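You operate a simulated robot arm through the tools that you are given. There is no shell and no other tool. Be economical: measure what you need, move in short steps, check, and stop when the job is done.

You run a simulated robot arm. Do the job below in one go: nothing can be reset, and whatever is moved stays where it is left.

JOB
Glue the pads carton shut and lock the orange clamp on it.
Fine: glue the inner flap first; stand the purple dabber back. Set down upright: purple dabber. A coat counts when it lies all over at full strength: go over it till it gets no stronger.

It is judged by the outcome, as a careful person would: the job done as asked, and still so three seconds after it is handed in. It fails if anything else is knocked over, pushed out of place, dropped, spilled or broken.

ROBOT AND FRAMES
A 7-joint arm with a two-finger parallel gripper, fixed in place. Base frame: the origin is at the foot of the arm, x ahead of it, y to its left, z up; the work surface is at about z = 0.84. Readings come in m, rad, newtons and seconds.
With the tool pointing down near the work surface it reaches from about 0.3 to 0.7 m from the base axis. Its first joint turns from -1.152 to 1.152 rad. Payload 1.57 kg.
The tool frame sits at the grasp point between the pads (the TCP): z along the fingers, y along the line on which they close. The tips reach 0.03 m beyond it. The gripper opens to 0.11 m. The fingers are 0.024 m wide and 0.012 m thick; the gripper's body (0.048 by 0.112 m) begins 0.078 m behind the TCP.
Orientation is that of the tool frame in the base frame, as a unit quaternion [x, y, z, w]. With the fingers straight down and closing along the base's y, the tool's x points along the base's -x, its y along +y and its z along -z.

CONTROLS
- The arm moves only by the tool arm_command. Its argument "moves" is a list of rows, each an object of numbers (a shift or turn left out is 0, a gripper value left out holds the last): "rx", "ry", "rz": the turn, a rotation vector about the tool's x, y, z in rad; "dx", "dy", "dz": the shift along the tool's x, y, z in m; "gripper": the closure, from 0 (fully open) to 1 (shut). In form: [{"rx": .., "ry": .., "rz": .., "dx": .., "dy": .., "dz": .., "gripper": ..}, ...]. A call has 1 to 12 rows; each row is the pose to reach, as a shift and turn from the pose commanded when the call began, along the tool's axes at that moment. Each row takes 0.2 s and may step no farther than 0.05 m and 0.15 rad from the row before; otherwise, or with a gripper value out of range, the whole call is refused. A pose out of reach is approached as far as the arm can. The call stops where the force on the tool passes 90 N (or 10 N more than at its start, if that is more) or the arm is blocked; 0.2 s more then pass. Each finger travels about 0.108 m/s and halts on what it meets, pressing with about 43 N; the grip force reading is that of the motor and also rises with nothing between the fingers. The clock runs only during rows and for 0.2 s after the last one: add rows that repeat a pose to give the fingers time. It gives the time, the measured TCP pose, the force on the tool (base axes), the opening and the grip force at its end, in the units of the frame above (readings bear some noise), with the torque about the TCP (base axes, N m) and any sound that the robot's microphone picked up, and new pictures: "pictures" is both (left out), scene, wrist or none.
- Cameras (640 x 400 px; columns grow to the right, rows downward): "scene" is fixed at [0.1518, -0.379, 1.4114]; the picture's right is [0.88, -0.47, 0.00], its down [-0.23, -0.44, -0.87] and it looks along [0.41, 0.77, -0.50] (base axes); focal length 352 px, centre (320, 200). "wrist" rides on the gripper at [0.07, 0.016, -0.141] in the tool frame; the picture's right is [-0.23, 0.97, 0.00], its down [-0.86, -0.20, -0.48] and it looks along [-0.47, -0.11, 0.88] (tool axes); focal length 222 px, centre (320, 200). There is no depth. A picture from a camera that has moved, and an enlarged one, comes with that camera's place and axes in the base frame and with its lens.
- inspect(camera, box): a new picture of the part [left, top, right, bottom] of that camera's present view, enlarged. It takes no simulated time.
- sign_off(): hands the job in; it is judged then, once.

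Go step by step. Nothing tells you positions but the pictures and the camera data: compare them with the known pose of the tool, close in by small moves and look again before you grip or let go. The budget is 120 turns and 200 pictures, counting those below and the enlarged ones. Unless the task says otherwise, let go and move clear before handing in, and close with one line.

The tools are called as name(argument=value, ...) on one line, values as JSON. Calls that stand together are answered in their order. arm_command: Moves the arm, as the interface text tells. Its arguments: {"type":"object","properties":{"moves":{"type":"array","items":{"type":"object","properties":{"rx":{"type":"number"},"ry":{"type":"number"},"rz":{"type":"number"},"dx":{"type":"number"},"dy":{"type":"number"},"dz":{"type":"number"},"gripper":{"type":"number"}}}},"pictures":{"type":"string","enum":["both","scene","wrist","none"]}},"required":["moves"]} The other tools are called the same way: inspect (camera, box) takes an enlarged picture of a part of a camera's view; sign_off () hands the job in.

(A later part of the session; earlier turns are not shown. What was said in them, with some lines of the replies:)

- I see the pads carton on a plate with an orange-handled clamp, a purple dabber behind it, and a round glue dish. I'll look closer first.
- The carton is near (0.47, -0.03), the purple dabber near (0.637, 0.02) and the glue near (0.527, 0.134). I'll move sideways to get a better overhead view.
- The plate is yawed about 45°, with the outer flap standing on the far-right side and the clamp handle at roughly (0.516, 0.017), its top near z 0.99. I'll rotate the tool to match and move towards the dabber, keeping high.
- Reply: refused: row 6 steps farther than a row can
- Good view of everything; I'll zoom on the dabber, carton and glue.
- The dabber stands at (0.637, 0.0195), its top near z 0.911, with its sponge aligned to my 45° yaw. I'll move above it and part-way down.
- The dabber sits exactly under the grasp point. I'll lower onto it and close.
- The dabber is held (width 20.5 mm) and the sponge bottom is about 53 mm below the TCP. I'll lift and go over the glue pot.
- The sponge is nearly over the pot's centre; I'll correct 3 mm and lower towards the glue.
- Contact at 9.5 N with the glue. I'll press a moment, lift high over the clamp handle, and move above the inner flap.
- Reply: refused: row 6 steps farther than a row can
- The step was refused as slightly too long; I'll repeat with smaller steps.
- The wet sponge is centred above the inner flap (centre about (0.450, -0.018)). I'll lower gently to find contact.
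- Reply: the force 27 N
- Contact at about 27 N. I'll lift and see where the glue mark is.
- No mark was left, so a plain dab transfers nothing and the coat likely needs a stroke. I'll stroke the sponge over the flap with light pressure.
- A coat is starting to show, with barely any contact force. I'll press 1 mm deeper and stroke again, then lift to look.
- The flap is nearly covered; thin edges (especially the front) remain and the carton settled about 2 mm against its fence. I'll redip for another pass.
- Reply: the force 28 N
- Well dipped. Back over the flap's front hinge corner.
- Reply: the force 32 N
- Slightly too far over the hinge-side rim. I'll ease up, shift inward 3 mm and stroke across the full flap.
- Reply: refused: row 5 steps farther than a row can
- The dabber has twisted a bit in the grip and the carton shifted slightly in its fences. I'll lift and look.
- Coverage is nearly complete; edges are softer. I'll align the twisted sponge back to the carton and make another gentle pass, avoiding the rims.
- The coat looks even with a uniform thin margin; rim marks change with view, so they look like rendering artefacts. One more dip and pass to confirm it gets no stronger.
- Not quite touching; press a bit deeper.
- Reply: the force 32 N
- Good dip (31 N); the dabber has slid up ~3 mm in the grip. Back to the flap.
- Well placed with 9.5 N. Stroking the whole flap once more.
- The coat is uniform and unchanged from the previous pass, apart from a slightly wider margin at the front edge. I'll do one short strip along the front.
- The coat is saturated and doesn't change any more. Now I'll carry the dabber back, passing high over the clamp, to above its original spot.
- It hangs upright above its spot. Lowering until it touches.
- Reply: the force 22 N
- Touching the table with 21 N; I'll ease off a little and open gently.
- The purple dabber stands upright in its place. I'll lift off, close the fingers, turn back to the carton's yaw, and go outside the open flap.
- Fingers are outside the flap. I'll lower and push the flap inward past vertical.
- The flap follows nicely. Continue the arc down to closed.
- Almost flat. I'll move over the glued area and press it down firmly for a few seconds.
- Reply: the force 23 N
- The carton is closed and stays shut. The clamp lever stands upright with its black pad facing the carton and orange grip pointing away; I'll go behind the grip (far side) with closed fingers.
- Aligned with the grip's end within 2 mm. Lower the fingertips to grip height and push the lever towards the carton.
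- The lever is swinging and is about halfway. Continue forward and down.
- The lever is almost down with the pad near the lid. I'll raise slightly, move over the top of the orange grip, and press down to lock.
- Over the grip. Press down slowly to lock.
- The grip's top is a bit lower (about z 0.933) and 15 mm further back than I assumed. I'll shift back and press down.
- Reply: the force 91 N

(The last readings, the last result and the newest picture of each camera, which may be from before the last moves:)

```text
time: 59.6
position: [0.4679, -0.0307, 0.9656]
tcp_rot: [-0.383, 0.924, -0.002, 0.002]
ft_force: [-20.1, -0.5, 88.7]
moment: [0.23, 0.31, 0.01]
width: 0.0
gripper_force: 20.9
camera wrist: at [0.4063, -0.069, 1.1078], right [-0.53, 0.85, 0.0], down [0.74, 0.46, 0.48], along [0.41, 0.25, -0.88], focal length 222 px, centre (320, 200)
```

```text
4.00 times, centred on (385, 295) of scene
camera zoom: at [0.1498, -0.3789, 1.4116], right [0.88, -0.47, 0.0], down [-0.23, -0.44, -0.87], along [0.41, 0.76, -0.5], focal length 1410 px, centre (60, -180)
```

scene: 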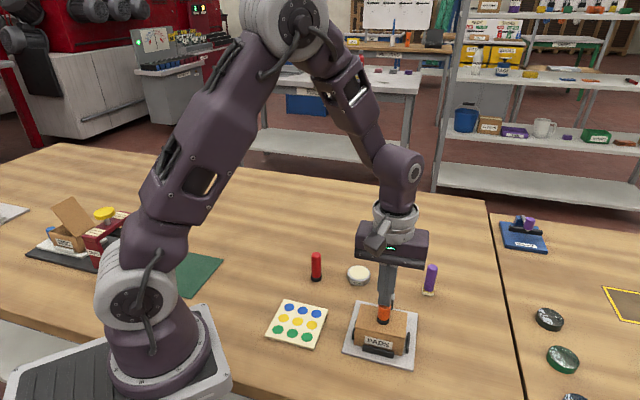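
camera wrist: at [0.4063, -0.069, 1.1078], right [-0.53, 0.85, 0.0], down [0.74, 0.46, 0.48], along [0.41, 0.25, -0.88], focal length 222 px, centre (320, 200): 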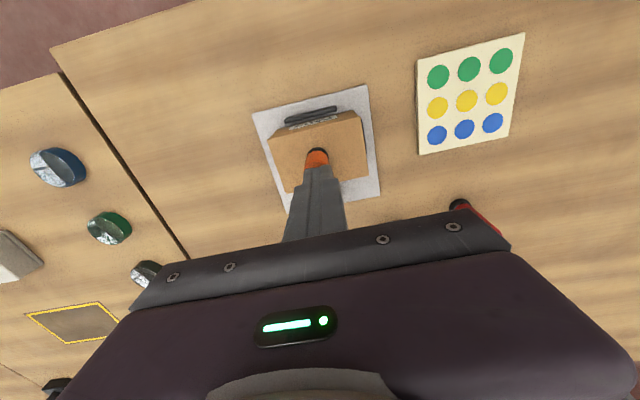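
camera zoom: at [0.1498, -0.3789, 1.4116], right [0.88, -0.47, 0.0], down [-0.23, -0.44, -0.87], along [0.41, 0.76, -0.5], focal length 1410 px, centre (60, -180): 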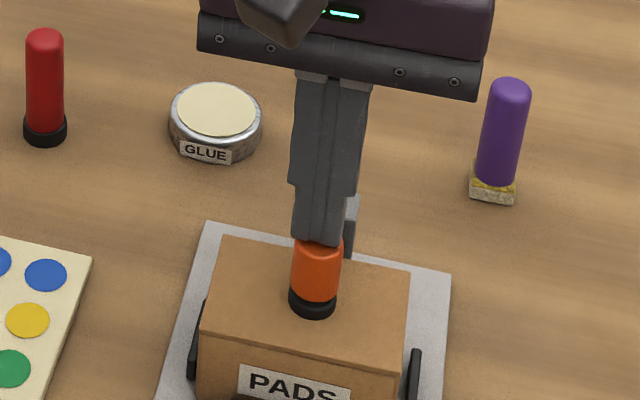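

I pressed with 89 N. I'll ease off and inspect the clamp's state.

arm_command(moves=[{"dz": -0.02}, {"dz": -0.05}, {"dz": -0.09, "dx": -0.02}, {"dz": -0.12, "dx": -0.06}])

inspect(camera="scene", box=[345, 265, 425, 355])

inspect(camera="wrist", box=[240, 40, 380, 180])

```text
time: 60.6
position: [0.5093, 0.011, 1.0837]
tcp_rot: [-0.383, 0.924, 0.001, 0.0]
ft_force: [-0.1, 1.1, -1.1]
moment: [-0.01, 0.01, -0.01]
width: 0.0
gripper_force: 21.5
camera wrist: at [0.4491, -0.0278, 1.2264], right [-0.53, 0.85, 0.0], down [0.75, 0.46, 0.48], along [0.41, 0.25, -0.88], focal length 222 px, centre (320, 200)
```

scene: 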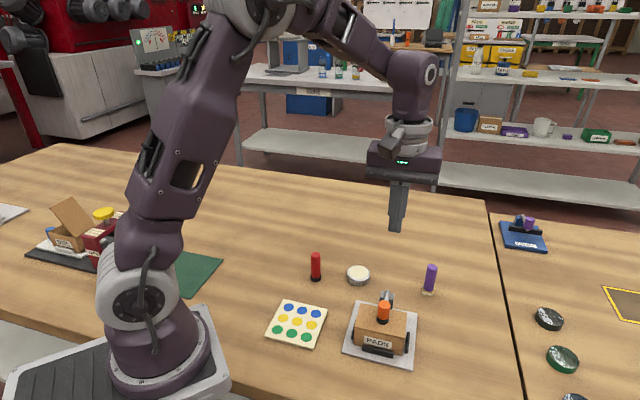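
wrist: 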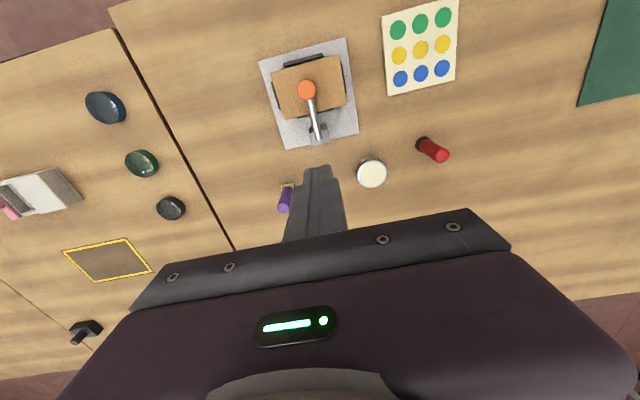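

```text
4.44 times, centred on (385, 310) of scene
camera zoom: at [0.1517, -0.379, 1.4114], right [0.88, -0.47, 0.0], down [-0.23, -0.44, -0.87], along [0.41, 0.76, -0.5], focal length 1566 px, centre (31, -289)
```

zoom: 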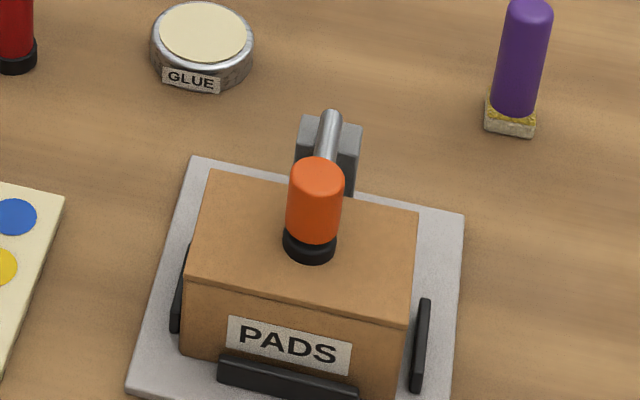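

```text
2.86 times, centred on (310, 110) of wrist
camera zoom: at [0.4491, -0.0278, 1.2264], right [-0.53, 0.85, 0.0], down [0.75, 0.46, 0.48], along [0.41, 0.25, -0.88], focal length 635 px, centre (349, 457)
```

zoom: 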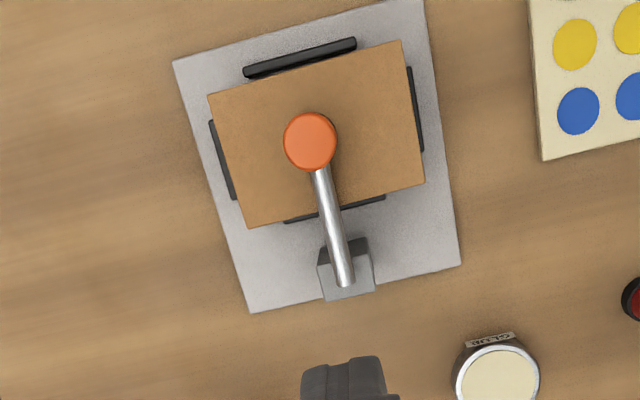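

The lever lies horizontally on the lid. No click was reported, so I'll compare with the other clamps in the scene.

inspect(camera="scene", box=[495, 205, 555, 260])

inspect(camera="scene", box=[25, 190, 135, 280])

inspect(camera="scene", box=[370, 285, 405, 325])

```text
7.27 times, centred on (525, 232) of scene
camera zoom: at [0.1517, -0.379, 1.4114], right [0.88, -0.47, 0.0], down [-0.23, -0.44, -0.87], along [0.41, 0.76, -0.5], focal length 2563 px, centre (-1171, -36)
```

zoom: 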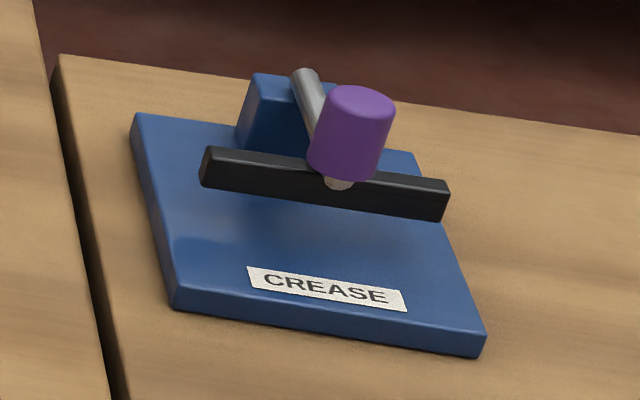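

```text
4.44 times, centred on (80, 235) of scene
camera zoom: at [0.1517, -0.379, 1.4114], right [0.88, -0.47, 0.0], down [-0.23, -0.44, -0.87], along [0.41, 0.76, -0.5], focal length 1566 px, centre (1387, 44)
```

zoom: 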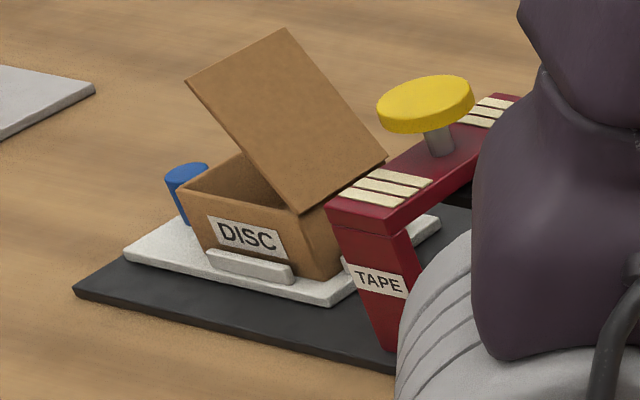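

```text
10.00 times, centred on (388, 305) of scene
camera zoom: at [0.1517, -0.379, 1.4114], right [0.88, -0.47, 0.0], down [-0.23, -0.44, -0.87], along [0.41, 0.76, -0.5], focal length 3524 px, centre (-355, -850)
```

zoom: 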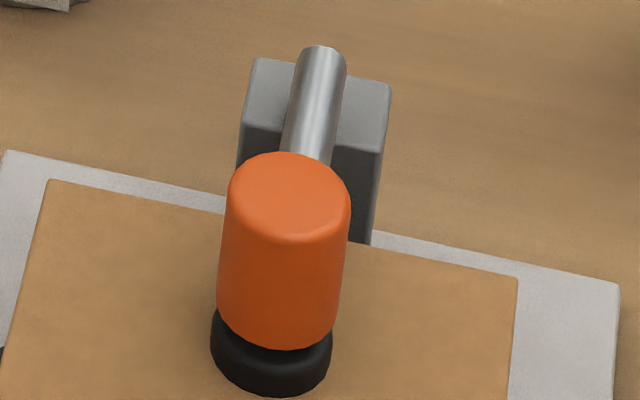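

I'll press again centred on the grip, in small increments, watching force against travel to tell whether it still moves.

arm_command(moves=[{"dx": 0.04, "dy": -0.003}, {"dx": 0.064, "dy": -0.003, "dz": 0.03}, {"dx": 0.064, "dy": -0.003, "dz": 0.07}, {"dx": 0.064, "dy": -0.003, "dz": 0.105}, {"dx": 0.064, "dy": -0.003, "dz": 0.115}, {"dx": 0.064, "dy": -0.003, "dz": 0.117}, {"dx": 0.064, "dy": -0.003, "dz": 0.118}], pictures="none")

arm_command(moves=[{"dz": 0.001}, {"dz": 0.002}], pictures="none")

```text
time: 62.2
position: [0.4676, -0.0358, 0.9673]
tcp_rot: [-0.382, 0.924, 0.0, 0.001]
ft_force: [-11.6, -0.4, 49.5]
moment: [0.35, 0.03, -0.02]
width: 0.0
gripper_force: 21.6
```

```text
time: 62.9
position: [0.4681, -0.036, 0.9659]
tcp_rot: [-0.383, 0.924, -0.002, 0.001]
ft_force: [-13.7, 3.3, 38.1]
moment: [0.28, 0.3, -0.08]
width: 0.0
gripper_force: 21.3
stopped in row 2: the force on the tool passed its limit at 92 N (the readings are from after the stop); the commanded pose is now the measured one
```

It is stiff: 92 N with no travel. To check whether it's truly locked, I'll grip the orange knob and tug upward very lightly.

arm_command(moves=[{"dz": -0.03}, {"dz": -0.03, "dy": 0.001, "gripper": 0.5}, {"dz": -0.03, "gripper": 0.4}, {"dz": -0.03, "gripper": 0.4}, {"dz": 0.0, "gripper": 0.4}, {"dz": 0.02, "gripper": 0.4}, {"dz": 0.02, "gripper": 0.65}, {"dz": 0.02, "gripper": 0.8}, {"dz": 0.02, "gripper": 0.8}, {"dz": 0.02, "gripper": 0.8}])

inspect(camera="scene", box=[345, 265, 425, 355])

```text
time: 65.0
position: [0.4675, -0.0359, 0.9451]
tcp_rot: [-0.383, 0.924, -0.001, 0.001]
ft_force: [-1.4, 1.2, -0.7]
moment: [0.02, -0.02, -0.02]
width: 0.0239
gripper_force: 1.1
camera wrist: at [0.4066, -0.0734, 1.0873], right [-0.53, 0.85, 0.0], down [0.74, 0.46, 0.48], along [0.41, 0.25, -0.88], focal length 222 px, centre (320, 200)
```

scene: 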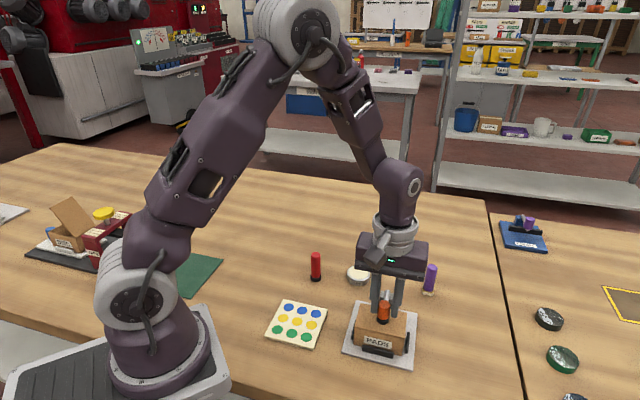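
wrist: 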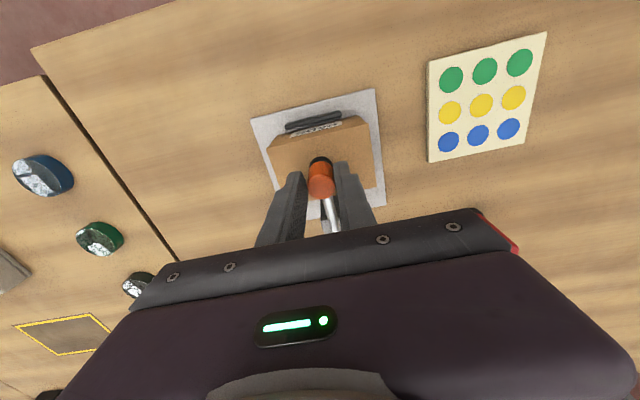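

```text
4.44 times, centred on (385, 310) of scene
camera zoom: at [0.1517, -0.3789, 1.4114], right [0.88, -0.47, 0.0], down [-0.23, -0.44, -0.87], along [0.41, 0.77, -0.5], focal length 1566 px, centre (31, -289)
```

zoom: 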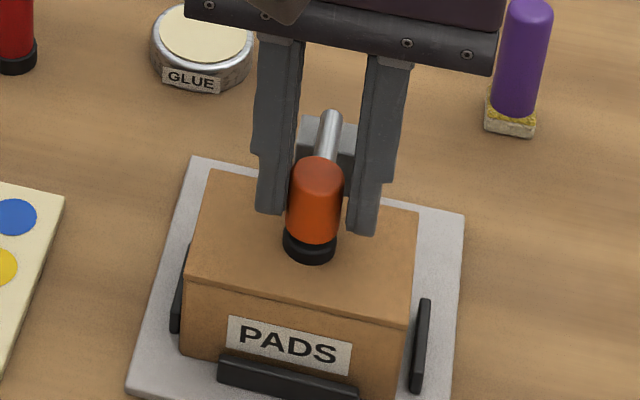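

Knob between the fingers; now hold it and tug up 2 mm.

arm_command(moves=[{"gripper": 0.83}, {"gripper": 0.83}, {"gripper": 0.83, "dz": -0.001}, {"gripper": 0.83, "dz": -0.002}], pictures="none")

```text
time: 66.0
position: [0.4693, -0.0363, 0.9469]
tcp_rot: [-0.383, 0.924, 0.0, 0.001]
ft_force: [-4.5, 4.6, -2.3]
moment: [0.03, 0.19, 0.0]
width: 0.0246
gripper_force: 2.9
```

arm_command(moves=[{"gripper": 0.95}, {"gripper": 0.95}, {"gripper": 0.95, "dz": -0.001}, {"gripper": 0.95, "dz": -0.002}], pictures="none")

inspect(camera="scene", box=[345, 265, 425, 355])

```text
time: 67.0
position: [0.4673, -0.0354, 0.9494]
tcp_rot: [-0.384, 0.924, 0.0, 0.0]
ft_force: [-11.1, 23.1, -16.7]
moment: [0.18, 1.1, 0.03]
width: 0.0212
gripper_force: 34.3
```

```text
4.44 times, centred on (385, 310) of scene
camera zoom: at [0.1518, -0.3783, 1.4116], right [0.88, -0.47, 0.0], down [-0.23, -0.44, -0.87], along [0.41, 0.76, -0.5], focal length 1566 px, centre (31, -289)
```

zoom: 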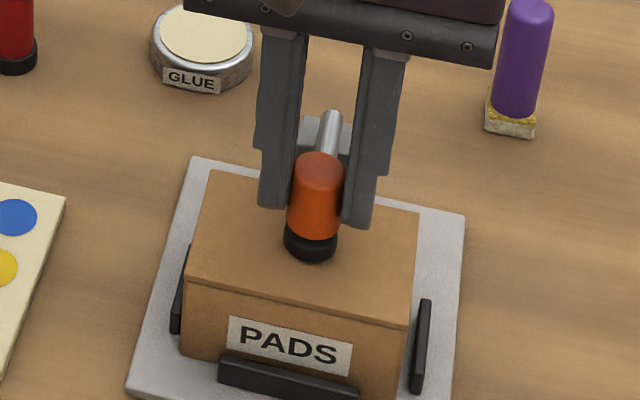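

It resists a 17 N tug, so the lever is held down firmly. I'll ease back, release and press it down once more for good measure.

arm_command(moves=[{"dz": 0.002}, {"dz": 0.002, "gripper": 0.7}, {"dz": 0.002, "gripper": 0.5}, {"dz": 0.002, "gripper": 0.5}, {"dz": -0.02, "gripper": 0.5}, {"dz": -0.05, "gripper": 0.5}, {"dz": -0.05, "gripper": 1}, {"dz": -0.05, "gripper": 1}, {"dz": -0.05, "gripper": 1}, {"dz": -0.05, "gripper": 1}], pictures="none")

inspect(camera="scene", box=[345, 265, 425, 355])

```text
time: 69.2
position: [0.4689, -0.0369, 1.0]
tcp_rot: [-0.383, 0.924, -0.001, 0.001]
ft_force: [0.0, 0.2, -0.3]
moment: [0.02, -0.01, -0.02]
width: 0.0001
gripper_force: 21.4
```

```text
4.44 times, centred on (385, 310) of scene
camera zoom: at [0.1518, -0.379, 1.4114], right [0.88, -0.47, 0.0], down [-0.23, -0.44, -0.87], along [0.41, 0.77, -0.5], focal length 1566 px, centre (31, -289)
```

zoom: 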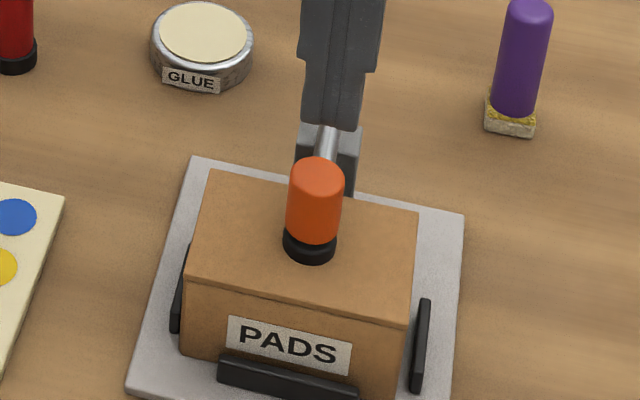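

The lever sprang back to its locked position. One final press, then I move clear.

arm_command(moves=[{"dz": 0.02}, {"dz": 0.03}, {"dz": 0.033}, {"dz": 0.0345}], pictures="none")

arm_command(moves=[{"dz": -0.05}, {"dz": -0.1}, {"dz": -0.14}, {"dz": -0.16, "dx": 0.04}, {"dz": -0.17, "dx": 0.08}, {"dz": -0.17, "dx": 0.1}, {"dz": -0.17, "dx": 0.1}])

inspect(camera="scene", box=[320, 235, 460, 360])

```text
time: 70.2
position: [0.4677, -0.036, 0.9659]
tcp_rot: [-0.382, 0.924, -0.002, 0.003]
ft_force: [-13.8, -0.4, 54.3]
moment: [0.2, 0.29, -0.09]
width: 0.0
gripper_force: 21.0
```

```text
time: 71.8
position: [0.3965, -0.1081, 1.1349]
tcp_rot: [-0.382, 0.924, 0.0, 0.002]
ft_force: [-0.1, 0.8, 0.2]
moment: [-0.01, -0.02, -0.03]
width: 0.0003
gripper_force: 21.4
camera wrist: at [0.3354, -0.1449, 1.2776], right [-0.53, 0.85, 0.0], down [0.74, 0.46, 0.48], along [0.41, 0.25, -0.88], focal length 222 px, centre (320, 200)
```

scene: 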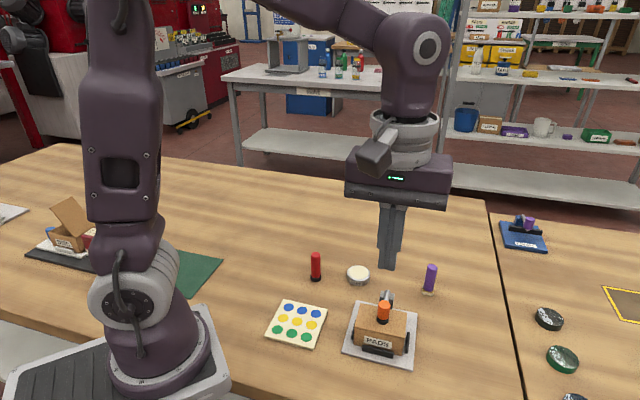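
wrist: 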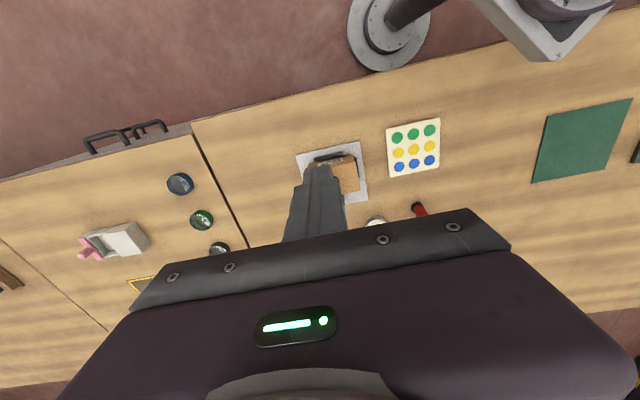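

```text
3.20 times, centred on (390, 298) of scene
camera zoom: at [0.1517, -0.379, 1.4114], right [0.88, -0.47, 0.0], down [-0.23, -0.44, -0.87], along [0.41, 0.77, -0.5], focal length 1128 px, centre (96, -112)
```

zoom: 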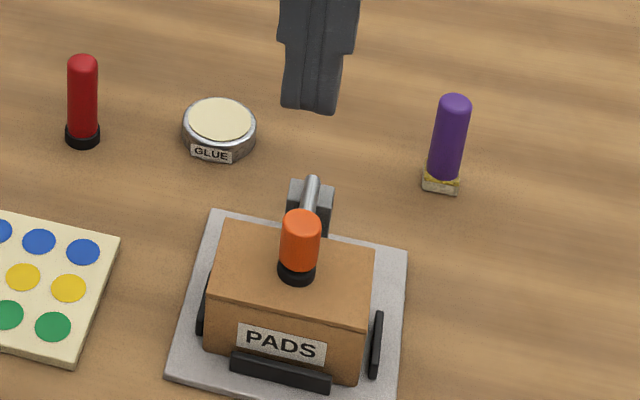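

The carton is shut with the clamp lever down on its lid. The purple dabber stands upright in its place and nothing else looks moved, so I'm handing in.

sign_off()

```text
The job is handed in.
```

I glued the inner flap until the coat got no stronger, closed and pressed the carton, and set the orange clamp down on it; it held against a 17 N upward tug, but I heard no click to confirm the lock. The purple dabber is back upright in its place.
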